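You operate a simulated robot arm through the tools that you are given. There is no shell and no other tool.

The job below is to be done with a simulated robot arm. You get a single attempt, and the scene is never put back.

TASK
Dose the prism from the green pot, measure it, set that pot on the tray its reading names.
Fine: use the sample dipper and stand it back; open the cover for it, shut it to measure with fingers out of its gap, one press. A coat counts when it lies all over at full strength: go over it till it gets no stronger.
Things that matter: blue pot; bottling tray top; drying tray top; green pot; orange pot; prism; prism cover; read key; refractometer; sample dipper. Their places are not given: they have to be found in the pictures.

Only the result counts: the job must be done as asked and must still hold three seconds after the hand-in. Knocking over, shifting, dropping, spilling or breaking anything else fails it. Lids that push on must go on centred and level and be pressed home; caps that screw on are set level and turned clockwise until they are tight.

THE ROBOT
A 6-joint arm with a two-finger gripper, fixed in place. Base frame: the origin is on the floor under the middle of its stand, x ahead of it, y to its left, z up. Units: m, rad, N and s.
It reaches about 1.298 m from its shoulder. Its first joint turns from -2.601 to 2.601 rad. Payload 1.57 kg.
The TCP is the grasp point between the finger pads, 0.021 m short of the fingertips. In the tool frame z runs along the fingers and y along their closing line. The gripper opens to 0.07 m; its body begins 0.05 m behind the TCP.
Orientation is that of the tool frame in the base frame, as a unit quaternion [x, y, z, w]. With the fingers straight down and closing along the base's y, the tool's x points along the base's -x, its y along +y and its z along -z.

THE INTERFACE
- The arm moves only by the tool send_rows. Its argument "commands" is a list of rows, each a list of 6 numbers: the shift along the base's x, y, z in m, then the turn, a rotation vector about the base's x, y, z in rad. In form: [[tx, ty, tz, rx, ry, rz], ...]. A call has 1 to 20 rows; each row shifts and turns the commanded pose from where the row before left it. "claw" is the opening in per cent of the stroke, from 0 (shut) to 100 (fully open), set as the call begins (left out, the last holds). Each row takes 0.2 s and may step no farther than 0.05 m and 0.15 rad from the row before; otherwise, or with a gripper value out of range, the whole call is refused. Where a pose cannot be reached the arm comes as near as it can. A force on the tool above 40 N (or 10 N above the force at the start of the call, whichever is more), or a blocked arm, ends the call early, and 0.2 s more pass. The fingers move at their own pace (about 0.1037 m/s each) and stop on an object; they squeeze with about 30 N. The grip force told is the motor's: it shows also when the fingers shut on nothing. Time passes only in rows, and 0.2 s behind the last, so rows that do not move let the fingers close. It gives the time, the measured TCP pose, the force on the tool (base axes), the opening and the grip force at its end, in the units of the frame above (readings bear some noise), with the torque about the TCP (base axes, N m) and any sound that the robot's microphone picked up.
- Cameras (640 x 400 px; columns grow to the right, rows downward): "scene" is fixed at [0.3993, 0.6513, 1.6197]; the picture's right is [-0.18, -0.98, 0.00], its down [-0.98, 0.18, -0.05] and it looks along [0.05, -0.01, -1.00] (base axes); focal length 240 px, centre (320, 200). "wrist" rides on the gripper at [0.079, 0.004, -0.081] in the tool frame; the picture's right is [-0.05, 1.00, 0.00], its down [-0.67, -0.04, -0.74] and it looks along [-0.74, -0.04, 0.67] (tool axes); focal length 256 px, centre (320, 200).
- capture(camera): a new picture of that camera. The clock stands still meanwhile.
- lift_body(by): slides the trunk up (or, below 0, down) by that many m; the arm rides with it, the base frame stays. It gives what a move gives, with no picture.
- locate(camera, pixels): for up to 12 pixels [column, row] of the newest picture of that camera ("zoom" is the newest enlarged one), the place [x, y, z] in the base frame of the surface seen there, good to about 0.002 m. The clock stands still meanwhile.
- zoom(camera, box): a new picture of the part [left, top, right, bottom] of that camera's present view, enlarged. The clock stands still meanwhile.
- hand_in(): hands the job in; it is judged then, once.

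Open the gripper and draw the arm clear of the work before you hand the job in, unless the task says otherwise.

The tools are called after "Call:" as name(argument=value, ...) on one line, values as JSON. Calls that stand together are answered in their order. send_rows: Moves the arm, as the interface text tells. Its arguments: {"type":"object","properties":{"commands":{"type":"array","items":{"type":"array","items":{"type":"number"}}},"claw":{"type":"number"}},"required":["commands"]} The other tools are called the same way: lift_body (by) moves the trunk up or down; capture (camera) takes a picture; locate (camera, pixels) gives the place of the surface under pixels of a picture; zoom (camera, box) takes an enlarged picture of a part of a camera's view; hand_in () hands the job in.

At the start:

```text
time_s: 0.0
tool_pos: [0.3799, 0.558, 1.2322]
tcp_rot: [0.0, 1.0, 0.0, 0.0]
contact_force: [-0.8, 0.3, -0.1]
wrist_torque: [-0.03, 0.04, 0.0]
width: 0.0702
grasp_force: 0.1
trunk travel left (down, up): [-0.913, 0.057]
```

scene: 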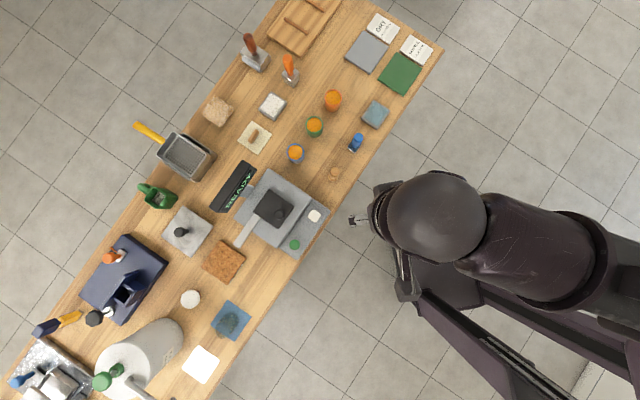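
wrist: 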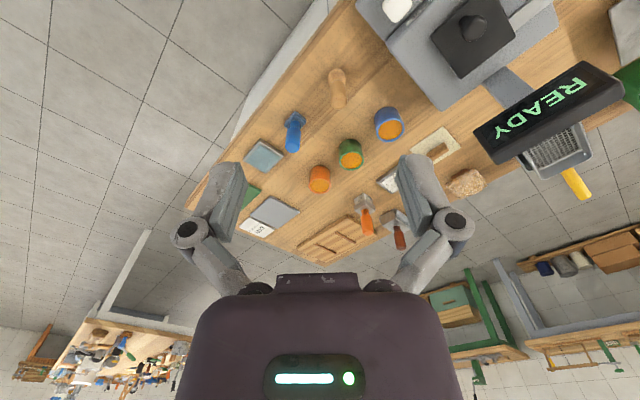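

The scene picture shows pots at about (295,152), (314,127), (332,100), the refractometer around (280,215), and trays near (365,52) and (400,72). I zoom in on these areas for detail.

Call:
zoom(camera="scene", box=[200, 140, 360, 260])

Call:
zoom(camera="scene", box=[230, 60, 400, 190])

Call:
zoom(camera="scene", box=[320, 0, 460, 110])

```text
3.33 times, centred on (280, 200) of scene
```

zoom: 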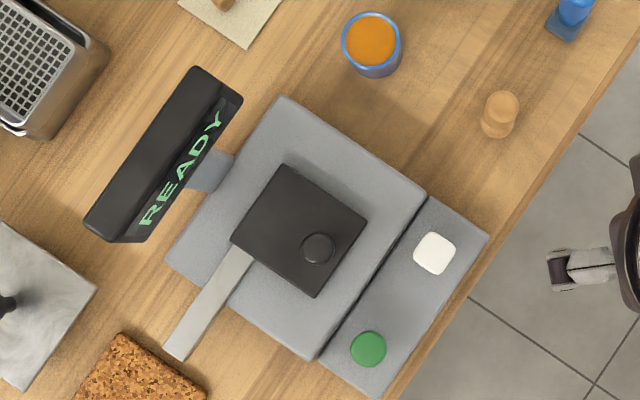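

```text
3.08 times, centred on (315, 125) of scene
```

zoom: 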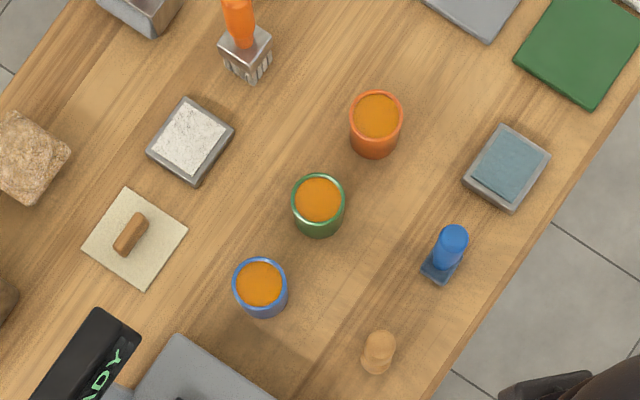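

```text
3.64 times, centred on (390, 55) of scene
```

zoom: 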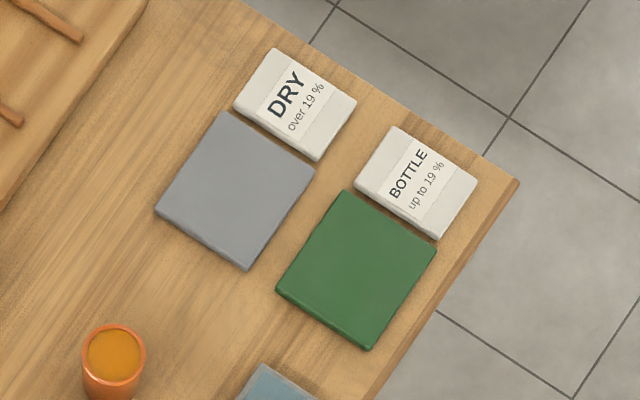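

I need closer looks at candidates for the sample dipper: the blue item (356,142), wooden peg (334,172), orange-handled item (289,68), and the brown-handled one (252,50).

Call:
zoom(camera="scene", box=[320, 120, 384, 190])

Call:
zoom(camera="scene", box=[230, 25, 310, 95])

Call:
zoom(camera="wrist", box=[230, 60, 480, 260])

Call:
zoom(camera="scene", box=[0, 220, 260, 400])

Call:
zoom(camera="scene", box=[120, 80, 270, 270])

```text
5.71 times, centred on (352, 155) of scene
```

zoom: 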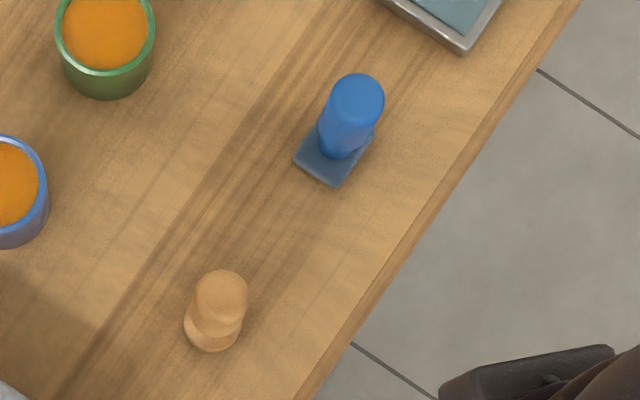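

```text
5.71 times, centred on (270, 60) of scene
```

zoom: 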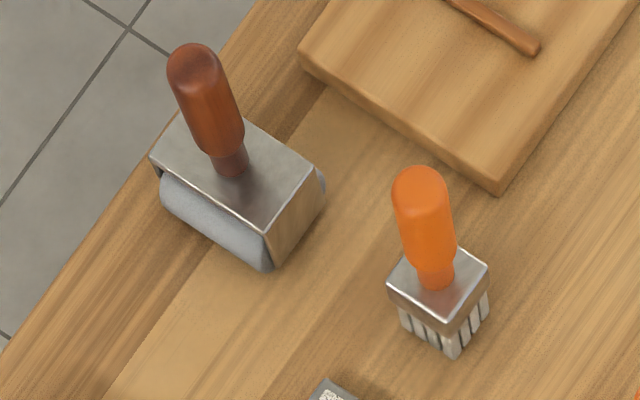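

```text
2.00 times, centred on (355, 160) of wrist
```

zoom: 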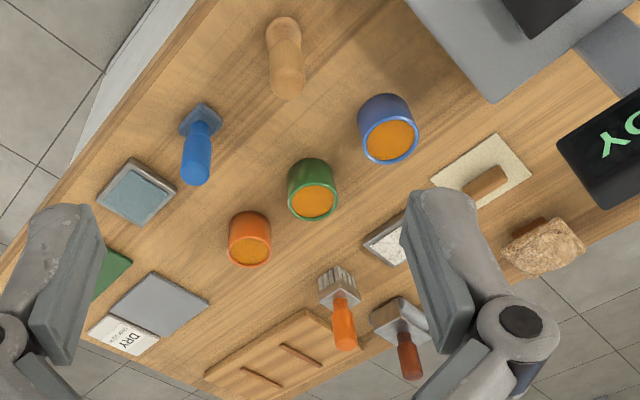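

```text
2.22 times, centred on (130, 310) of scene
```

zoom: 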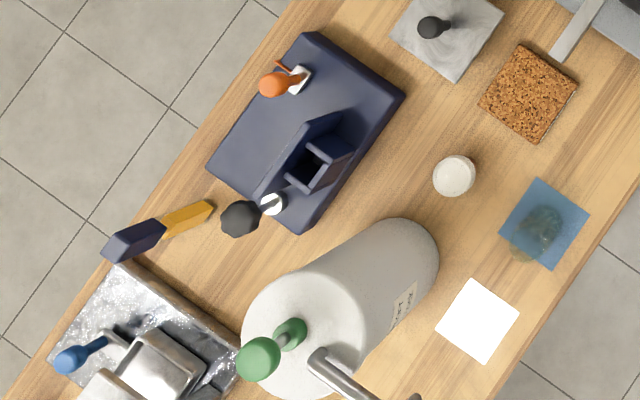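

```text
2.11 times, centred on (195, 175) of scene
```

zoom: 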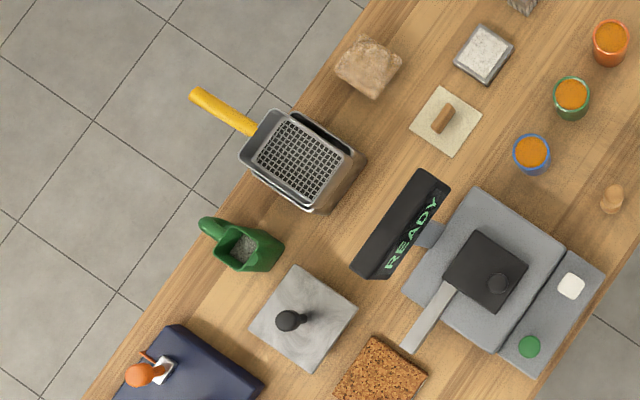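

I locate the main points in the scene picture: pots, peg, blue item, cover knob, keys, and trays.

Call:
capture(camera="scene")

Call:
locate(camera="scene", pixels=[[295, 151], [314, 125], [332, 97], [335, 168], [334, 175], [357, 138], [354, 150], [279, 211], [314, 216], [294, 244], [366, 52], [400, 73]])

Call:
zoom(camera="scene", box=[240, 170, 330, 260])

```text
taken
```

scene: 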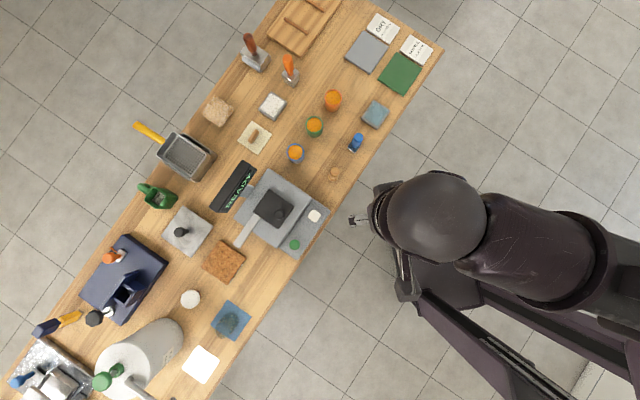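

```text
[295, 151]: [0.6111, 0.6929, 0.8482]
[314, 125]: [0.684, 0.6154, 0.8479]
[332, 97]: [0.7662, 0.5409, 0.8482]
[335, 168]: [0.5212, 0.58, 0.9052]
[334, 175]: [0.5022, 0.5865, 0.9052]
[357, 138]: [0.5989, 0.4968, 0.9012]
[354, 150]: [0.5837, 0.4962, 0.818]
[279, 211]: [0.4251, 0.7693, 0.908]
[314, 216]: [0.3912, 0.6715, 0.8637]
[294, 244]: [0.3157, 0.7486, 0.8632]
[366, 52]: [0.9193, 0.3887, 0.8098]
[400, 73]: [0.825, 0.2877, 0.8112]
```

```text
4.44 times, centred on (285, 215) of scene
```

zoom: 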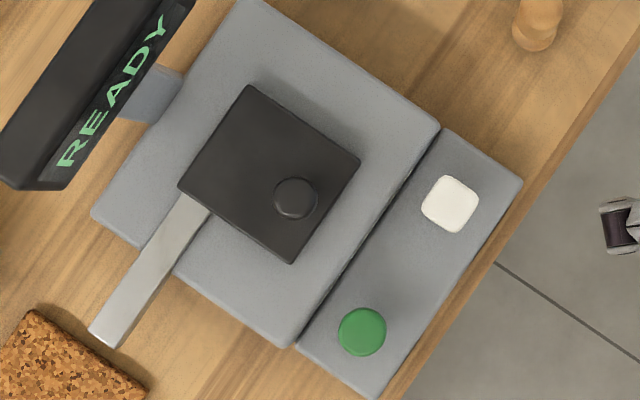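

The table is turned about 45° to the base, with the refractometer facing the robot. I turn the tool by 45° about z and back off slightly so the wrist camera looks at the refractometer from its front.

Call:
send_rows(commands=[[-0.0225, 0.0047, -0.027, 0, 0, 0.131], [-0.0225, 0.0047, -0.027, 0, 0, 0.131], [-0.0225, 0.0047, -0.027, 0, 0, 0.131], [-0.0225, 0.0047, -0.027, 0, 0, 0.131], [-0.0225, 0.0047, -0.027, 0, 0, 0.131], [-0.0225, 0.0047, -0.027, 0, 0, 0.131], [0, 0, 0, 0, 0, 0]], claw=100)

Call:
capture(camera="wrist")

```text
time_s: 1.6
tool_pos: [0.2462, 0.5875, 1.2321]
tcp_rot: [-0.384, 0.923, 0.0, 0.001]
contact_force: [0.2, -1.0, -0.7]
wrist_torque: [-0.02, -0.01, -0.02]
width: 0.0699
grasp_force: 0.0
out of reach, approached as far as the arm can: row 1, 2, 3, 4, 5, 6
trunk travel left (down, up): [-0.913, 0.057]
```

```text
taken
```

wrist: 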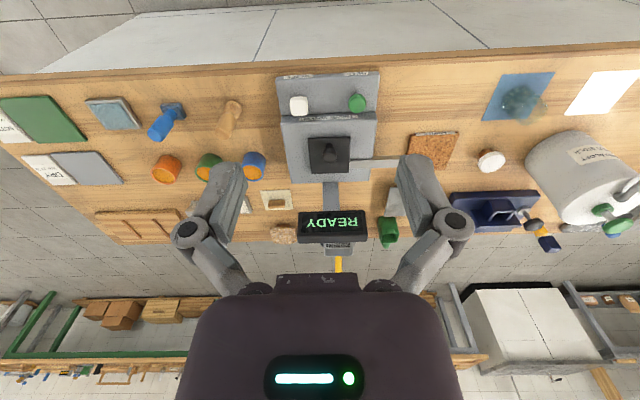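

Moving down was out of reach with the trunk this high, and all tools are now visible in the wrist picture (upside down). I lower the trunk by 0.2 m, which carries the TCP to about 1.03, well above the table things.

Call:
lift_body(by=-0.2)

Call:
capture(camera="wrist")

```text
time_s: 3.8
tool_pos: [0.2455, 0.5883, 1.0322]
tcp_rot: [-0.383, 0.924, 0.0, 0.0]
contact_force: [-0.7, -0.8, -0.5]
wrist_torque: [-0.06, -0.02, -0.01]
width: 0.0699
grasp_force: 0.0
trunk travel left (down, up): [-0.713, 0.257]
```

```text
taken
```

wrist: 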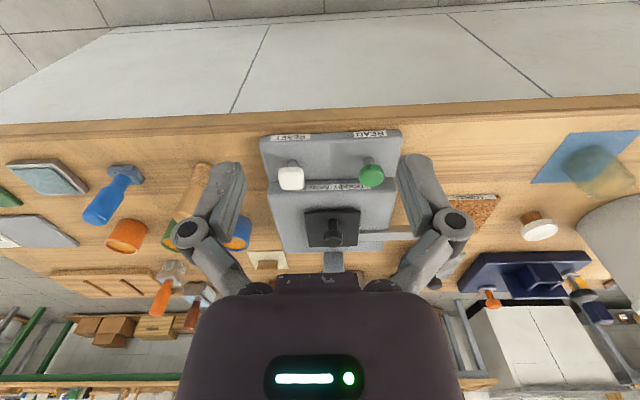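

Labels appear on the front edge of the key base at (290,138) and (367,134), and others at (335,186). I zoom in to read them.

Call:
zoom(camera="wrist", box=[250, 110, 420, 280])

Call:
zoom(camera="wrist", box=[70, 140, 260, 280])

```text
2.35 times, centred on (335, 195) of wrist
```

zoom: 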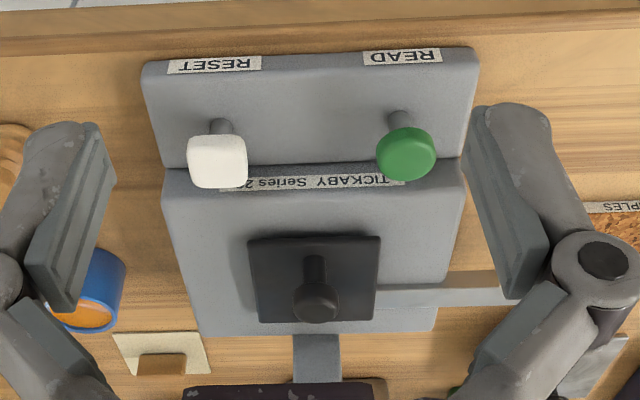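

```text
2.86 times, centred on (165, 210) of wrist
```

zoom: 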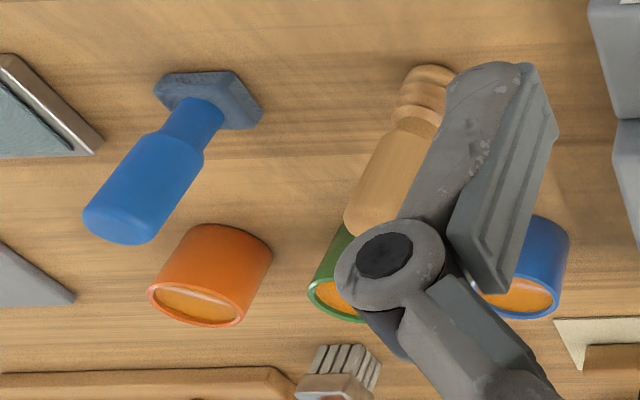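

Green is READ and white is RESET; the wooden thing at (215,190) has a grooved end like a dipper. I move the camera closer to the cover and the peg to understand the cover's hinge or rail.

Call:
zoom(camera="wrist", box=[430, 170, 560, 260])

Call:
send_rows(commands=[[0.0, 0.0, 0.0, 0, 0, 0.131], [0.03, -0.03, 0, 0, 0, 0.131], [0.03, -0.03, 0, 0, 0, 0.131], [0.03, -0.03, 0, 0, 0, 0.131], [0.03, -0.03, 0, 0, 0, 0.131], [0.0, 0.0, 0, 0, 0, 0.131], [0, 0, 0, 0, 0, 0]])

Call:
capture(camera="wrist")

```text
4.44 times, centred on (495, 215) of wrist
```

zoom: 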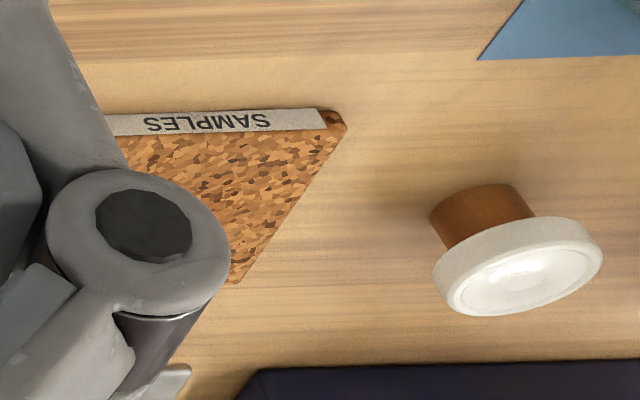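

```text
time_s: 5.4
tool_pos: [0.3656, 0.4697, 1.0319]
tcp_rot: [0.708, -0.706, -0.001, 0.0]
contact_force: [-1.1, -0.2, -0.2]
wrist_torque: [-0.02, 0.02, -0.03]
width: 0.0699
grasp_force: 0.0
trunk travel left (down, up): [-0.713, 0.257]
```

```text
taken
```

wrist: 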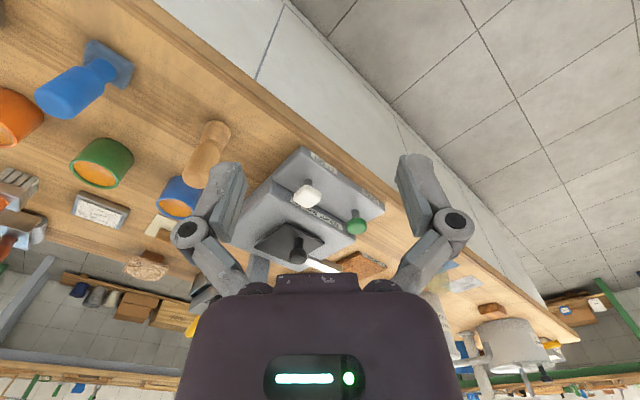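

Call:
zoom(camera="wrist", box=[220, 130, 400, 280])

Call:
zoom(camera="wrist", box=[20, 30, 250, 220])

```text
2.67 times, centred on (310, 205) of wrist
```

zoom: 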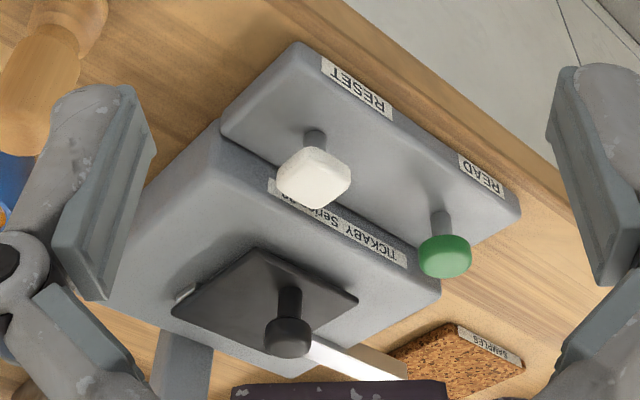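

```text
2.11 times, centred on (135, 125) of wrist
```

zoom: 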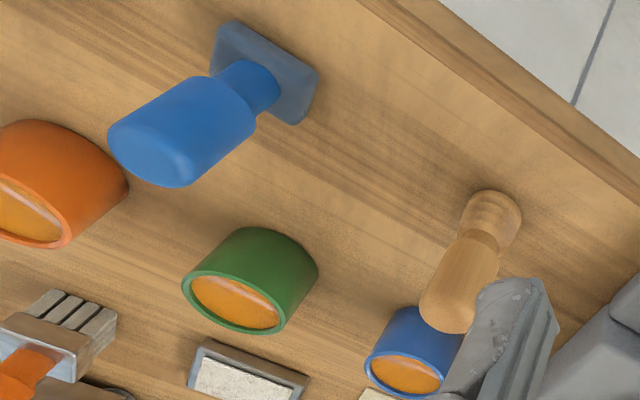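

The cover is a plate with an upright knob, with a rail sticking out to one side (and a stub on the other), so it looks like it slides along the rail. I locate cover corners, rail ends and body corners from an enlarged scene view.

Call:
zoom(camera="scene", box=[230, 165, 340, 265])

```text
4.00 times, centred on (285, 215) of scene
```

zoom: 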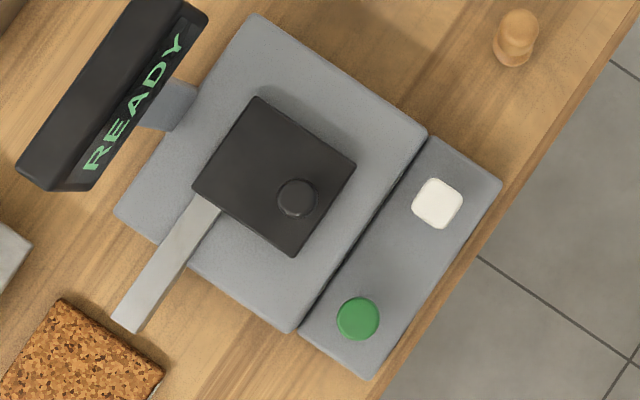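

Call:
locate(camera="zoom", pixels=[[258, 101], [352, 166], [291, 252], [197, 187], [297, 196], [297, 214], [200, 212], [215, 222], [120, 315], [138, 325], [170, 266], [250, 150]])

Call:
locate(camera="zoom", pixels=[[258, 20], [422, 135], [288, 325], [120, 212], [497, 185], [365, 375], [520, 30], [508, 58], [60, 110], [200, 330], [60, 370], [225, 250]])

```text
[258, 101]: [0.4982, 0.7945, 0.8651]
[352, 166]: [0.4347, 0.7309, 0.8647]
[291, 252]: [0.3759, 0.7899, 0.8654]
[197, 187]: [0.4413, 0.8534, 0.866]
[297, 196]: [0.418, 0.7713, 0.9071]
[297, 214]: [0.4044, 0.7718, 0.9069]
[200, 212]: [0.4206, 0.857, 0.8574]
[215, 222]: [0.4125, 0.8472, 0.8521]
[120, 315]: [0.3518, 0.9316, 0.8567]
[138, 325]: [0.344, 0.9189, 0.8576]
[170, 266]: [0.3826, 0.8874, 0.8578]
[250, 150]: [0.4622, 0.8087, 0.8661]
```

```text
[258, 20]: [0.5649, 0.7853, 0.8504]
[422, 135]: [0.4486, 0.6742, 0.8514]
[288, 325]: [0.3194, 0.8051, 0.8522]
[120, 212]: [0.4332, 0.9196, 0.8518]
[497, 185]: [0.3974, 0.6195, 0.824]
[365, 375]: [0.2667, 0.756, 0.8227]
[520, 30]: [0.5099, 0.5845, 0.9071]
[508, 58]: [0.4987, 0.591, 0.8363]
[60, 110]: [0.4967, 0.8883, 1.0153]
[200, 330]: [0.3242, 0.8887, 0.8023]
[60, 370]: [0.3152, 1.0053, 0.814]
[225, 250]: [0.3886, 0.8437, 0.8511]
```

The table top is at z≈0.802, the body top at 0.851, and the cover top at 0.865 with its knob near its front edge, top at 0.908. I turn back to the 45° heading and pull back before lowering the trunk more so the arm can reach down to the table.

Call:
send_rows(commands=[[-0.01, 0.0, 0.015, 0, 0, -0.131], [-0.01, 0.0, 0.015, 0, 0, -0.131], [-0.01, 0.0, 0.015, 0, 0, -0.131], [-0.01, 0.0, 0.015, 0, 0, -0.131], [-0.01, 0.0, 0.015, 0, 0, -0.131], [-0.01, 0.0, 0.015, 0, 0, -0.131], [0, 0, 0, 0, 0, 0]])

Call:
lift_body(by=-0.2)

Call:
capture(camera="wrist")

Call:
capture(camera="scene")

```text
time_s: 7.0
tool_pos: [0.304, 0.4684, 1.0317]
tcp_rot: [-0.382, 0.924, 0.0, 0.0]
contact_force: [-0.2, 0.3, -0.5]
wrist_torque: [0.02, 0.02, 0.0]
width: 0.07
grasp_force: 0.0
out of reach, approached as far as the arm can: row 1, 2, 3, 4, 5, 6
trunk travel left (down, up): [-0.713, 0.257]
```

```text
time_s: 9.1
tool_pos: [0.3039, 0.4692, 0.8319]
tcp_rot: [-0.384, 0.923, 0.0, 0.001]
contact_force: [-0.5, -0.2, 0.5]
wrist_torque: [-0.02, 0.01, -0.01]
width: 0.0702
grasp_force: 0.0
trunk travel left (down, up): [-0.513, 0.457]
```

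```text
taken
```

wrist: 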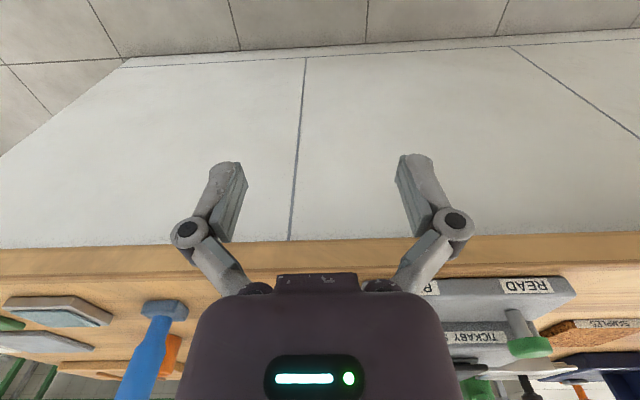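

```text
taken
```

scene: 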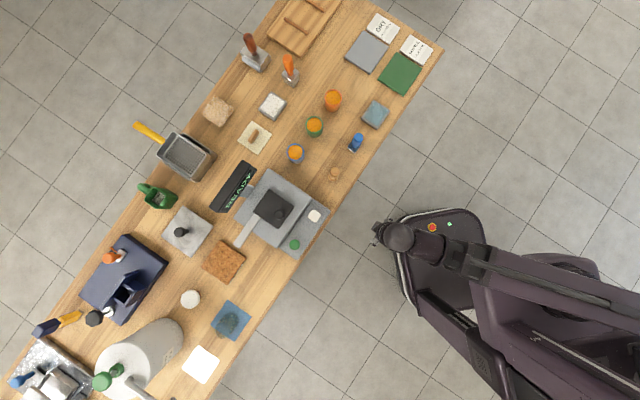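

The trunk is lowered and the TCP is now at z 0.832 in front of the table edge. The z shifts so far did not take effect, so I test a small upward shift alone.

Call:
send_rows(commands=[[0, 0, 0.03, 0, 0, 0], [0, 0, 0.03, 0, 0, 0], [0, 0, 0.0, 0, 0, 0]])

```text
time_s: 9.9
tool_pos: [0.3052, 0.469, 0.832]
tcp_rot: [-0.383, 0.924, 0.0, 0.0]
contact_force: [0.8, -0.7, 0.9]
wrist_torque: [-0.02, 0.01, 0.0]
width: 0.0702
grasp_force: 0.0
out of reach, approached as far as the arm can: row 1, 2
trunk travel left (down, up): [-0.513, 0.457]
```

The arm itself gives no vertical motion; height must come from the trunk. I test whether the tool can tilt, with a small turn and back.

Call:
send_rows(commands=[[0, 0, 0, 0.07, -0.07, 0], [0, 0, 0, 0, 0, 0]])

Call:
send_rows(commands=[[0, 0, 0, -0.07, 0.07, 0], [0, 0, 0, 0, 0, 0]])

Call:
lift_body(by=0.1)

```text
time_s: 10.5
tool_pos: [0.3051, 0.4689, 0.833]
tcp_rot: [-0.383, 0.923, 0.019, 0.045]
contact_force: [-0.4, 0.0, -0.1]
wrist_torque: [-0.01, -0.01, 0.0]
width: 0.0701
grasp_force: 0.0
trunk travel left (down, up): [-0.513, 0.457]
```

```text
time_s: 11.1
tool_pos: [0.3046, 0.4692, 0.8323]
tcp_rot: [-0.382, 0.924, 0.001, 0.0]
contact_force: [-0.2, -0.1, -0.7]
wrist_torque: [0.02, -0.02, 0.0]
width: 0.07
grasp_force: 0.1
trunk travel left (down, up): [-0.513, 0.457]
```

```text
time_s: 12.5
tool_pos: [0.3054, 0.4687, 0.9324]
tcp_rot: [-0.383, 0.924, -0.001, 0.0]
contact_force: [0.5, 0.5, -0.7]
wrist_torque: [0.0, 0.04, -0.02]
width: 0.07
grasp_force: 0.0
trunk travel left (down, up): [-0.613, 0.357]
```

Tilting works and lift_body sets the height accurately. I raise a little to z≈0.96 and move so the camera looks at the cover up close.

Call:
lift_body(by=0.04)

Call:
send_rows(commands=[[0.0085, 0.0402, 0, 0, 0, 0], [0.0085, 0.0402, 0, 0, 0, 0], [0.0085, 0.0402, 0, 0, 0, 0], [0.0085, 0.0402, 0, 0, 0, 0], [0.0085, 0.0402, 0, 0, 0, 0], [0.0085, 0.0402, 0, 0, 0, 0], [0, 0, 0, 0, 0, 0]])

Call:
capture(camera="wrist")

```text
time_s: 13.3
tool_pos: [0.3063, 0.4685, 0.9724]
tcp_rot: [-0.383, 0.924, 0.0, 0.0]
contact_force: [0.5, 0.2, -1.1]
wrist_torque: [-0.02, -0.04, 0.0]
width: 0.0701
grasp_force: 0.2
trunk travel left (down, up): [-0.653, 0.317]
```

```text
time_s: 14.9
tool_pos: [0.3564, 0.7128, 0.9712]
tcp_rot: [-0.382, 0.924, 0.0, 0.001]
contact_force: [-0.4, -0.3, 0.2]
wrist_torque: [0.01, 0.03, 0.03]
width: 0.0702
grasp_force: 0.0
trunk travel left (down, up): [-0.653, 0.317]
```

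```text
taken
```

wrist: 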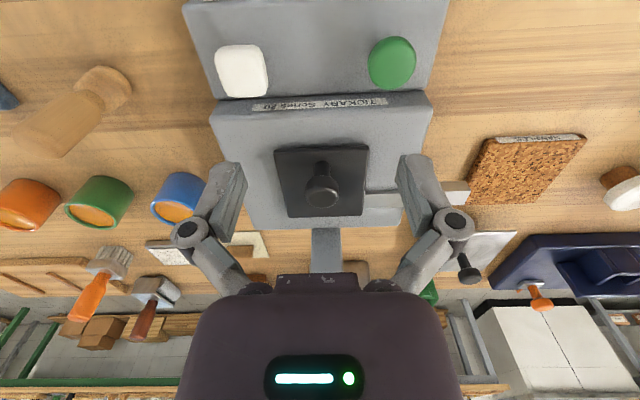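

The cover and knob are now in view around (322,185). I zoom in on it and locate the knob base and edges.

Call:
zoom(camera="wrist", box=[240, 130, 420, 240])

Call:
locate(camera="wrist", pixels=[[321, 165], [321, 182], [310, 190], [333, 190], [321, 202], [280, 152], [362, 150], [360, 212], [290, 214], [385, 198], [325, 240], [325, 265]])

```text
3.56 times, centred on (330, 185) of wrist
```

zoom: 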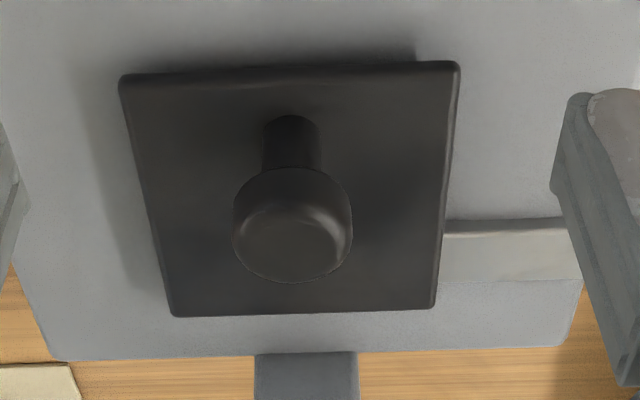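

```text
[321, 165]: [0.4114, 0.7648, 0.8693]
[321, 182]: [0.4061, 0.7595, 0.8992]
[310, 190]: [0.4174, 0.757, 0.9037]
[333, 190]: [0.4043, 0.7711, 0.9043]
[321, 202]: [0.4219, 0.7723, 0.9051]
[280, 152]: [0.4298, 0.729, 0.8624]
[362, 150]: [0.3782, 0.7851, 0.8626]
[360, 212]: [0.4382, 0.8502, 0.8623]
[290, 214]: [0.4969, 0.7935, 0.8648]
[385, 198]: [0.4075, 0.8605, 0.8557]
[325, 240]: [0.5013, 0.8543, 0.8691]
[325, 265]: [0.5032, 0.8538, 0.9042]
```

The knob is a mushroom shape centred near (0.4115,0.768), head z≈0.885–0.907. I move above it with the claw open and then lower the trunk so the pads straddle the head.

Call:
send_rows(commands=[[0.0275, 0.0275, 0, 0, 0, 0], [0.0275, 0.0275, 0, 0, 0, 0], [0, 0, 0, 0, 0, 0]])

Call:
lift_body(by=-0.076)

Call:
capture(camera="wrist")

```text
time_s: 15.7
tool_pos: [0.4139, 0.7667, 0.9723]
tcp_rot: [-0.383, 0.924, 0.0, 0.0]
contact_force: [-0.3, 0.6, 0.2]
wrist_torque: [0.01, -0.02, 0.0]
width: 0.07
grasp_force: 0.0
trunk travel left (down, up): [-0.653, 0.317]
```

```text
time_s: 16.8
tool_pos: [0.4135, 0.7667, 0.8974]
tcp_rot: [-0.384, 0.923, 0.0, 0.001]
contact_force: [0.3, -0.3, -0.3]
wrist_torque: [-0.01, -0.01, -0.04]
width: 0.0697
grasp_force: 0.0
trunk travel left (down, up): [-0.577, 0.393]
```

```text
taken
```

wrist: 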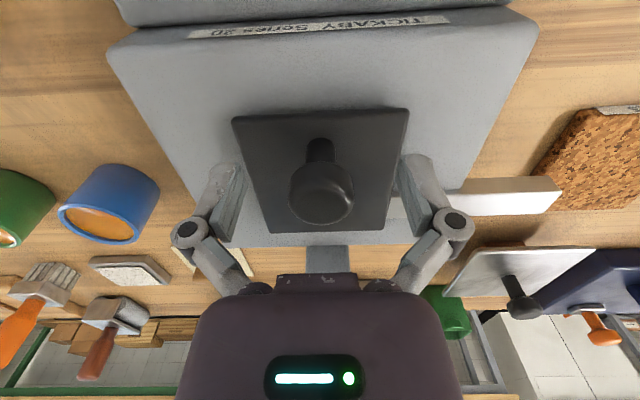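

The knob head sits between the pads at (321,192). I close the claw on it.

Call:
send_rows(commands=[[0, 0, 0, 0, 0, 0], [0, 0, 0, 0, 0, 0], [0, 0, 0, 0, 0, 0]], claw=0)

```text
time_s: 17.6
tool_pos: [0.4128, 0.7647, 0.8962]
tcp_rot: [-0.384, 0.923, 0.0, 0.0]
contact_force: [1.8, 3.6, 10.9]
wrist_torque: [0.01, -0.02, -0.01]
width: 0.0286
grasp_force: 32.3
trunk travel left (down, up): [-0.577, 0.393]
```

The claw holds the knob (width 0.0286). I now pull gently along the rail towards (-x,+y) by 2 cm to test that it slides.

Call:
send_rows(commands=[[-0.0035, 0.0035, 0, 0, 0, 0], [-0.0035, 0.0035, 0, 0, 0, 0], [-0.0035, 0.0035, 0, 0, 0, 0], [-0.0035, 0.0035, 0, 0, 0, 0], [0, 0, 0, 0, 0, 0]])

Call:
capture(camera="wrist")

```text
time_s: 18.8
tool_pos: [0.3998, 0.7794, 0.8967]
tcp_rot: [-0.384, 0.923, 0.001, 0.001]
contact_force: [3.1, 2.4, 12.1]
wrist_torque: [0.02, -0.02, 0.02]
width: 0.0286
grasp_force: 31.6
trunk travel left (down, up): [-0.577, 0.393]
```

```text
taken
```

wrist: 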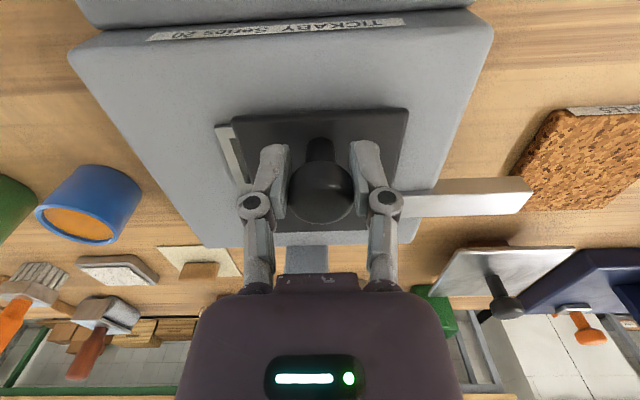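

The cover slides and the light prism edge shows at (230,150). I keep pulling along the rail in small steps.

Call:
send_rows(commands=[[-0.0053, 0.0053, 0, 0, 0, 0], [-0.0053, 0.0053, 0, 0, 0, 0], [-0.0053, 0.0053, 0, 0, 0, 0], [-0.0053, 0.0053, 0, 0, 0, 0], [-0.0053, 0.0053, 0, 0, 0, 0], [-0.0053, 0.0053, 0, 0, 0, 0], [-0.0053, 0.0053, 0, 0, 0, 0], [-0.0053, 0.0053, 0, 0, 0, 0], [0, 0, 0, 0, 0, 0]])

Call:
capture(camera="wrist")

```text
time_s: 20.8
tool_pos: [0.3562, 0.8223, 0.898]
tcp_rot: [-0.383, 0.924, 0.001, 0.0]
contact_force: [6.9, 4.6, 10.6]
wrist_torque: [0.31, -0.32, 0.01]
width: 0.0285
grasp_force: 32.2
trunk travel left (down, up): [-0.577, 0.393]
```

```text
taken
```

wrist: 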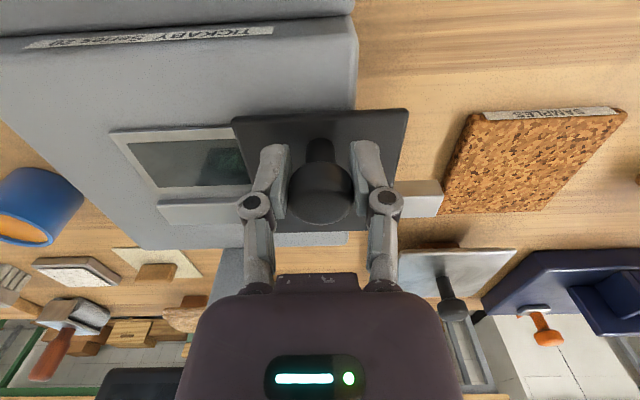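

The prism window shows, but its right end is still under the cover. I pull another 3 cm gently.

Call:
send_rows(commands=[[-0.0035, 0.0035, 0, 0, 0, 0], [-0.0035, 0.0035, 0, 0, 0, 0], [-0.0035, 0.0035, 0, 0, 0, 0], [-0.0035, 0.0035, 0, 0, 0, 0], [-0.0035, 0.0035, 0, 0, 0, 0], [0, 0, 0, 0, 0, 0]])

Call:
capture(camera="wrist")

```text
time_s: 22.2
tool_pos: [0.3391, 0.8394, 0.8961]
tcp_rot: [-0.384, 0.923, 0.001, 0.001]
contact_force: [7.8, 6.7, 11.4]
wrist_torque: [-0.17, 0.14, 0.0]
width: 0.0285
grasp_force: 32.1
trunk travel left (down, up): [-0.577, 0.393]
```

```text
taken
```

wrist: 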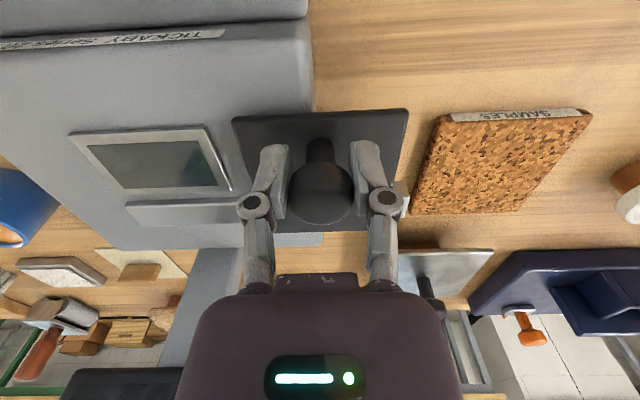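

The prism window at (155,165) is now uncovered with some margin. I try one more centimetre to open it to its stop.

Call:
send_rows(commands=[[-0.0035, 0.0035, 0, 0, 0, 0], [-0.0035, 0.0035, 0, 0, 0, 0], [0, 0, 0, 0, 0, 0]])

```text
time_s: 23.0
tool_pos: [0.3319, 0.846, 0.8976]
tcp_rot: [-0.384, 0.924, 0.001, 0.001]
contact_force: [3.2, 2.6, 6.9]
wrist_torque: [0.32, -0.3, 0.0]
width: 0.0284
grasp_force: 32.6
trunk travel left (down, up): [-0.577, 0.393]
```

The cover is now about 11.5 cm open, its outer edge near the rail's end, so I stop there. I release the knob and lift away.

Call:
send_rows(commands=[[0, 0, 0, 0, 0, 0], [0, 0, 0, 0, 0, 0]], claw=100)

Call:
lift_body(by=0.1)

Call:
capture(camera="wrist")

Call:
zoom(camera="scene", box=[220, 165, 340, 265])

```text
time_s: 23.6
tool_pos: [0.3331, 0.8455, 0.8958]
tcp_rot: [-0.383, 0.924, 0.0, 0.0]
contact_force: [-0.8, 0.5, 0.0]
wrist_torque: [-0.01, 0.01, -0.01]
width: 0.07
grasp_force: 0.0
trunk travel left (down, up): [-0.577, 0.393]
```

```text
time_s: 25.0
tool_pos: [0.3319, 0.8474, 0.9956]
tcp_rot: [-0.384, 0.923, 0.0, 0.0]
contact_force: [-0.6, 0.6, 0.0]
wrist_torque: [-0.01, 0.01, 0.0]
width: 0.0699
grasp_force: 0.1
trunk travel left (down, up): [-0.677, 0.293]
```

```text
taken
```

wrist: 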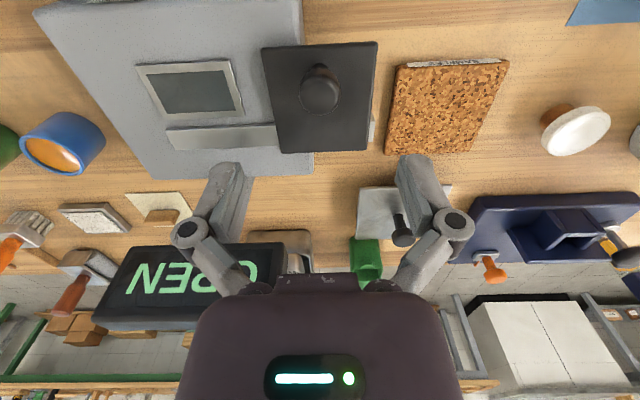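

```text
4.00 times, centred on (280, 215) of scene
```

zoom: 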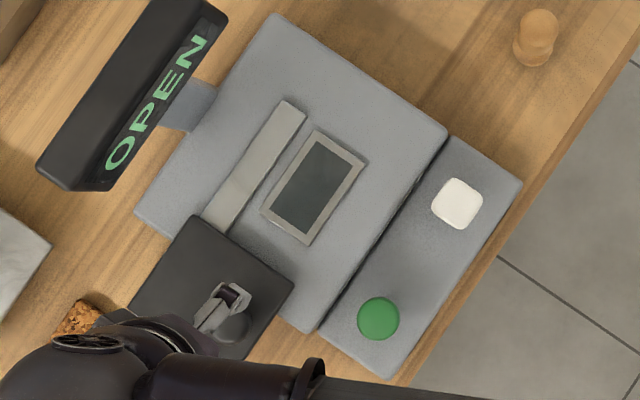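

The display now reads OPEN and the prism window lies open at (315,187) in the zoom. I locate its corners and the frame and cover edges.

Call:
locate(camera="zoom", pixels=[[316, 138], [355, 162], [313, 232], [273, 207], [314, 186], [319, 132], [364, 161], [309, 243], [263, 209], [283, 290], [205, 222], [255, 165]])

Call:
locate(camera="wrist", pixels=[[150, 77], [225, 71], [236, 108], [170, 113], [193, 92], [137, 66], [230, 62], [243, 116], [161, 120], [265, 46], [282, 152], [220, 135]])

```text
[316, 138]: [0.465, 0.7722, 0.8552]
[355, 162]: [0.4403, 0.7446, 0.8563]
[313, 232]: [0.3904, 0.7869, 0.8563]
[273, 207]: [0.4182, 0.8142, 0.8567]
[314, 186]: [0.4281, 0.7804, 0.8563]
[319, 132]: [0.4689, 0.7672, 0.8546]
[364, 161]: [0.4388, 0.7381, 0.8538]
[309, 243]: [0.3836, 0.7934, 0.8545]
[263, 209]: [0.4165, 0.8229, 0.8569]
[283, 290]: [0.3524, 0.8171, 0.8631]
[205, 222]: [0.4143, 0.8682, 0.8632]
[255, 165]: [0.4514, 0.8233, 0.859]
```

```text
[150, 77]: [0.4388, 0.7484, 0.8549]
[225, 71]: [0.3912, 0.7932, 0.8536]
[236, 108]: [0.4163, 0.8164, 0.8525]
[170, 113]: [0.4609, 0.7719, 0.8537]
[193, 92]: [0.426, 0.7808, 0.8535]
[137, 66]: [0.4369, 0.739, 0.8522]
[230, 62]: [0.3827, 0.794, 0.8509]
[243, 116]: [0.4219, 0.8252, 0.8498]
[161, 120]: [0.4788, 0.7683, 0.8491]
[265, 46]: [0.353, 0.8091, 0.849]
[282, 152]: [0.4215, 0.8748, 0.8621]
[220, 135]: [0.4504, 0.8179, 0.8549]
```

The prism window spans about u −0.216…−0.280 along the table and 38 mm across, centred (0.4285,0.7795), z≈0.8555. Next I move to look closely at the wooden dipper near (0.505,0.588).

Call:
send_rows(commands=[[0.0115, -0.0422, 0, 0, 0, 0], [0.0115, -0.0422, 0, 0, 0, 0], [0.0115, -0.0422, 0, 0, 0, 0], [0.0115, -0.0422, 0, 0, 0, 0], [0.0115, -0.0422, 0, 0, 0, 0], [0.0115, -0.0422, 0, 0, 0, 0], [0.0115, -0.0422, 0, 0, 0, 0], [0.0115, -0.0422, 0, 0, 0, 0], [0, 0, 0, 0, 0, 0]])

Call:
capture(camera="wrist")

Call:
zoom(camera="scene", box=[310, 150, 360, 190])

```text
time_s: 27.0
tool_pos: [0.426, 0.5085, 0.9951]
tcp_rot: [-0.383, 0.924, 0.0, 0.0]
contact_force: [-0.7, 0.9, -0.6]
wrist_torque: [0.01, -0.01, 0.03]
width: 0.0698
grasp_force: 0.2
trunk travel left (down, up): [-0.677, 0.293]
```

```text
taken
```

wrist: 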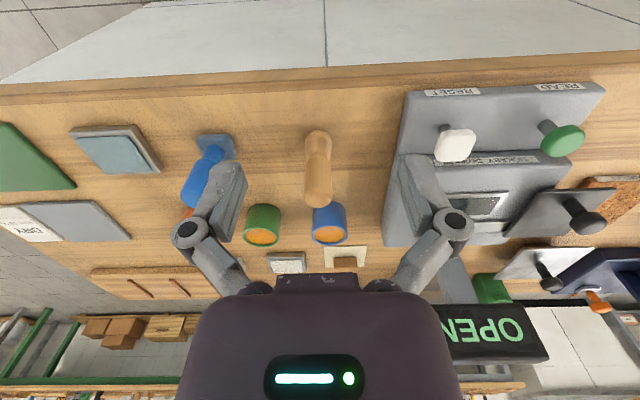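

```text
10.00 times, centred on (335, 170) of scene
```

zoom: 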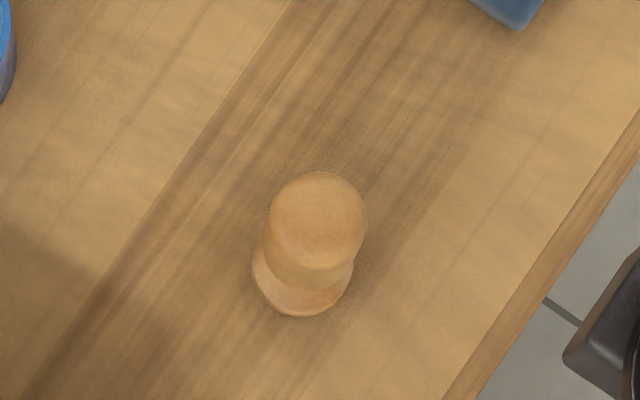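

The dipper stands upright around (318,165) in the wrist view. I zoom in and locate its top, sides and foot.

Call:
zoom(camera="wrist", box=[270, 110, 370, 220])

Call:
locate(camera="scene", pixels=[[334, 170], [335, 172], [333, 178], [331, 171], [338, 171]])

```text
3.64 times, centred on (320, 165) of wrist
```

zoom: 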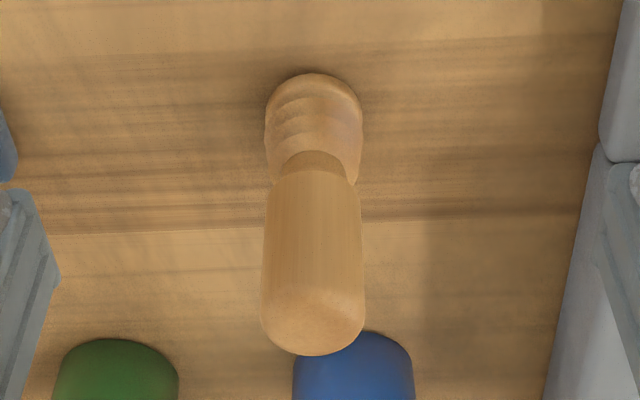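

```text
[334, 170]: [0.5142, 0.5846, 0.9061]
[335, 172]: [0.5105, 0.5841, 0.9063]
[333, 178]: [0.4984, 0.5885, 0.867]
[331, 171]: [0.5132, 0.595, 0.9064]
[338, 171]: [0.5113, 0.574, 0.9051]
```

Call:
locate(camera="zoom", pixels=[[313, 325], [313, 290], [313, 345], [268, 300], [360, 300], [313, 230], [270, 230], [355, 230], [313, 78], [269, 115], [359, 115], [313, 160]])

```text
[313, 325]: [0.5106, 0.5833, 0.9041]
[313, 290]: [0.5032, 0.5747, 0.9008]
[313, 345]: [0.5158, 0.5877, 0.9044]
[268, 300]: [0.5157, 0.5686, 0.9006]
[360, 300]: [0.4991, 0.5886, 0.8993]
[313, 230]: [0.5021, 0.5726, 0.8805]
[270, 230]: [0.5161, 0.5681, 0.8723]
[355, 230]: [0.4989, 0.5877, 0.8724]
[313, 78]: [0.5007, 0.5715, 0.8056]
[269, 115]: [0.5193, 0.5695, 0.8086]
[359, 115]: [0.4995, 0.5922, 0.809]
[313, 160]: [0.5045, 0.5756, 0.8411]
```

The dipper stands at about (0.5115,0.583): handle ⌀≈0.028 from z≈0.85 to 0.907, grooved head below. I move above it and lower so the pads take the handle.

Call:
send_rows(commands=[[0.0285, 0.0248, 0, 0, 0, 0], [0.0285, 0.0248, 0, 0, 0, 0], [0.0285, 0.0248, 0, 0, 0, 0], [0, 0, 0, 0, 0, 0]])

Call:
lift_body(by=-0.06)

Call:
capture(camera="wrist")

```text
time_s: 28.0
tool_pos: [0.5116, 0.5815, 0.996]
tcp_rot: [-0.383, 0.924, 0.0, 0.001]
contact_force: [0.6, 0.2, 0.2]
wrist_torque: [-0.04, 0.03, -0.01]
width: 0.0701
grasp_force: 0.1
trunk travel left (down, up): [-0.677, 0.293]
```

```text
time_s: 29.0
tool_pos: [0.5107, 0.5816, 0.9371]
tcp_rot: [-0.383, 0.924, -0.001, 0.0]
contact_force: [0.0, 0.6, 0.0]
wrist_torque: [0.01, -0.04, -0.03]
width: 0.0699
grasp_force: 0.0
trunk travel left (down, up): [-0.617, 0.353]
```

```text
taken
```

wrist: 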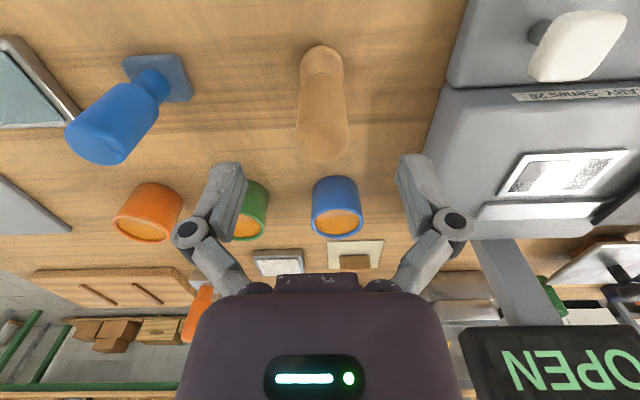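

The dipper's top at (322,150) is between the fingers. I check its centre with a few located points before lowering.

Call:
locate(camera="wrist", pixels=[[322, 145], [322, 157], [298, 135], [346, 135], [322, 125], [302, 100], [340, 100], [322, 100], [322, 48]])

```text
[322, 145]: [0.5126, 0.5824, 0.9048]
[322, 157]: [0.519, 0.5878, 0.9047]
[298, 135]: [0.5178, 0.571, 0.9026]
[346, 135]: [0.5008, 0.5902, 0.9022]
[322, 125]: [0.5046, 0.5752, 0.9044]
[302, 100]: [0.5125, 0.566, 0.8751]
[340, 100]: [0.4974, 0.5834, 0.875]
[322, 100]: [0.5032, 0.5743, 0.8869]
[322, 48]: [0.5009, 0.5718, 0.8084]
```

The dipper axis is at about (0.512,0.582), matching the TCP. I lower to z≈0.888 and close.

Call:
lift_body(by=-0.049)

Call:
send_rows(commands=[[0, 0, 0, 0, 0, 0], [0, 0, 0, 0, 0, 0], [0, 0, 0, 0, 0, 0]], claw=0)

Call:
capture(camera="wrist")

```text
time_s: 29.9
tool_pos: [0.5123, 0.5807, 0.8873]
tcp_rot: [-0.383, 0.924, 0.001, -0.001]
contact_force: [0.7, -1.1, -0.2]
wrist_torque: [0.02, -0.01, 0.02]
width: 0.07
grasp_force: 0.2
trunk travel left (down, up): [-0.568, 0.402]
```

```text
time_s: 30.7
tool_pos: [0.5125, 0.5815, 0.8866]
tcp_rot: [-0.384, 0.923, 0.001, 0.0]
contact_force: [-1.3, 0.1, 10.0]
wrist_torque: [-0.03, 0.09, -0.03]
width: 0.0289
grasp_force: 30.2
trunk travel left (down, up): [-0.568, 0.402]
```

```text
taken
```

wrist: 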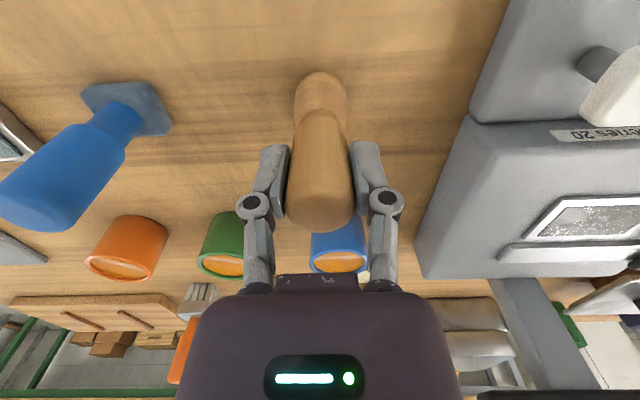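

The handle is held (width 0.0289). I lift by 0.09 m and look at the result.

Call:
lift_body(by=0.09)

Call:
capture(camera="wrist")

Call:
zoom(camera="scene", box=[280, 80, 350, 190])

```text
time_s: 31.9
tool_pos: [0.5101, 0.5807, 0.9764]
tcp_rot: [-0.384, 0.924, 0.0, 0.0]
contact_force: [-0.1, -0.1, -1.0]
wrist_torque: [-0.02, -0.03, -0.01]
width: 0.0289
grasp_force: 29.8
trunk travel left (down, up): [-0.658, 0.312]
```

```text
taken
```

wrist: 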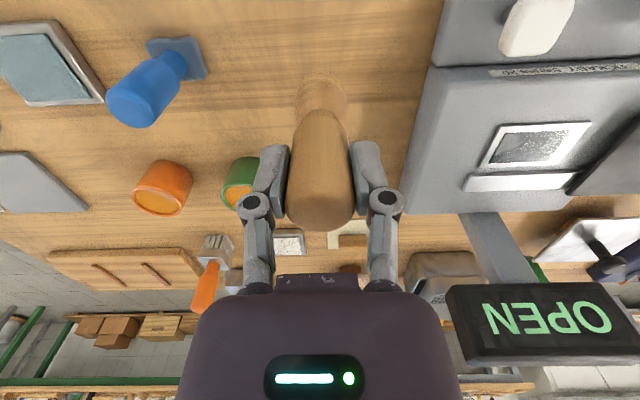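

```text
3.64 times, centred on (315, 135) of scene
```

zoom: 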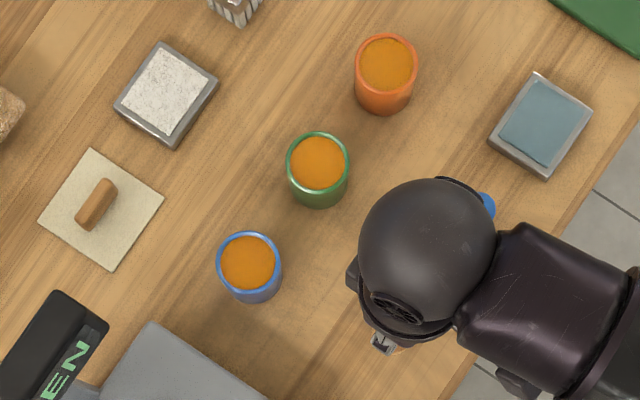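

I locate the green pot's rim and content points in this zoom to get its centre, radius and level.

Call:
locate(camera="zoom", pixels=[[289, 165], [347, 160], [318, 134], [318, 189], [319, 162], [305, 150], [335, 175], [318, 202], [250, 262], [387, 62], [388, 108], [340, 240]])

```text
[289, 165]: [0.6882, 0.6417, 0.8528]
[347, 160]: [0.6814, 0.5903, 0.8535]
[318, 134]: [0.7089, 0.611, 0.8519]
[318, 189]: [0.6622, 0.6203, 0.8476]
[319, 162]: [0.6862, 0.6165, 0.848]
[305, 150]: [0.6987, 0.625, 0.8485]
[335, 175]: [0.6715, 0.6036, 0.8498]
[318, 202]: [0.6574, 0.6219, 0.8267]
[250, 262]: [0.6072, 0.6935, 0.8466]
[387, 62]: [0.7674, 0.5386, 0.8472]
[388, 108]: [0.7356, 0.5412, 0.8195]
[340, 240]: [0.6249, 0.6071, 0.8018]
```

The green pot is centred at (0.685,0.616), rim z≈0.8535, content surface ≈0.848. I carry the dipper over it and start lowering.

Call:
send_rows(commands=[[0.0437, 0.0088, 0, 0, 0, 0], [0.0437, 0.0088, 0, 0, 0, 0], [0.0437, 0.0088, 0, 0, 0, 0], [0.0437, 0.0088, 0, 0, 0, 0], [0, 0, 0, 0, 0, 0]])

Call:
capture(camera="wrist")

```text
time_s: 33.1
tool_pos: [0.6865, 0.6173, 0.9776]
tcp_rot: [-0.383, 0.924, 0.0, 0.0]
contact_force: [0.0, 0.0, -0.3]
wrist_torque: [-0.01, 0.01, 0.01]
width: 0.0289
grasp_force: 30.1
trunk travel left (down, up): [-0.658, 0.312]
```

```text
taken
```

wrist: 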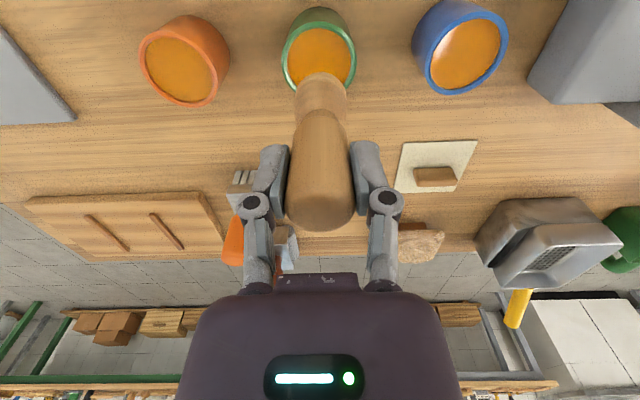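

The dipper head hangs just above the pot at (320,55). I verify the pot centre from this view.

Call:
locate(camera="wrist", pixels=[[285, 56], [354, 54], [319, 27], [300, 80], [345, 75], [322, 85], [300, 85], [345, 85]])

```text
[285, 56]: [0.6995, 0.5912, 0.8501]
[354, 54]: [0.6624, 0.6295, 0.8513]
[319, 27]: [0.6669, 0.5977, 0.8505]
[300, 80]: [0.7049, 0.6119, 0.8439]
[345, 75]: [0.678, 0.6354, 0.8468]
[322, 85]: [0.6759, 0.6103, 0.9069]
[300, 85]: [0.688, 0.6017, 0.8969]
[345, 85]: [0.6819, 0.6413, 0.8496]
```

The pot centre checks out at about (0.685,0.616). I lower in stages, watching the force.

Call:
lift_body(by=-0.045)

Call:
lift_body(by=-0.01)

Call:
capture(camera="wrist")

```text
time_s: 34.0
tool_pos: [0.6861, 0.6166, 0.9333]
tcp_rot: [-0.384, 0.923, 0.0, 0.001]
contact_force: [3.0, 3.6, 15.4]
wrist_torque: [0.25, -0.25, -0.01]
width: 0.0288
grasp_force: 30.2
trunk travel left (down, up): [-0.613, 0.357]
```

```text
time_s: 34.6
tool_pos: [0.6842, 0.6148, 0.9229]
tcp_rot: [-0.384, 0.923, 0.0, 0.0]
contact_force: [-1.9, 0.5, 17.0]
wrist_torque: [-0.01, 0.1, 0.0]
width: 0.0289
grasp_force: 30.1
trunk travel left (down, up): [-0.603, 0.367]
```

```text
taken
```

wrist: 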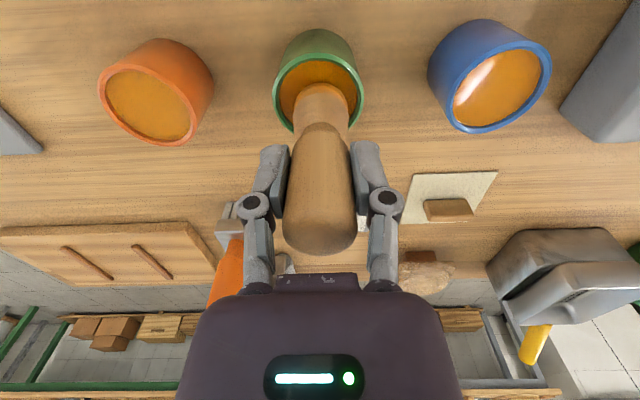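

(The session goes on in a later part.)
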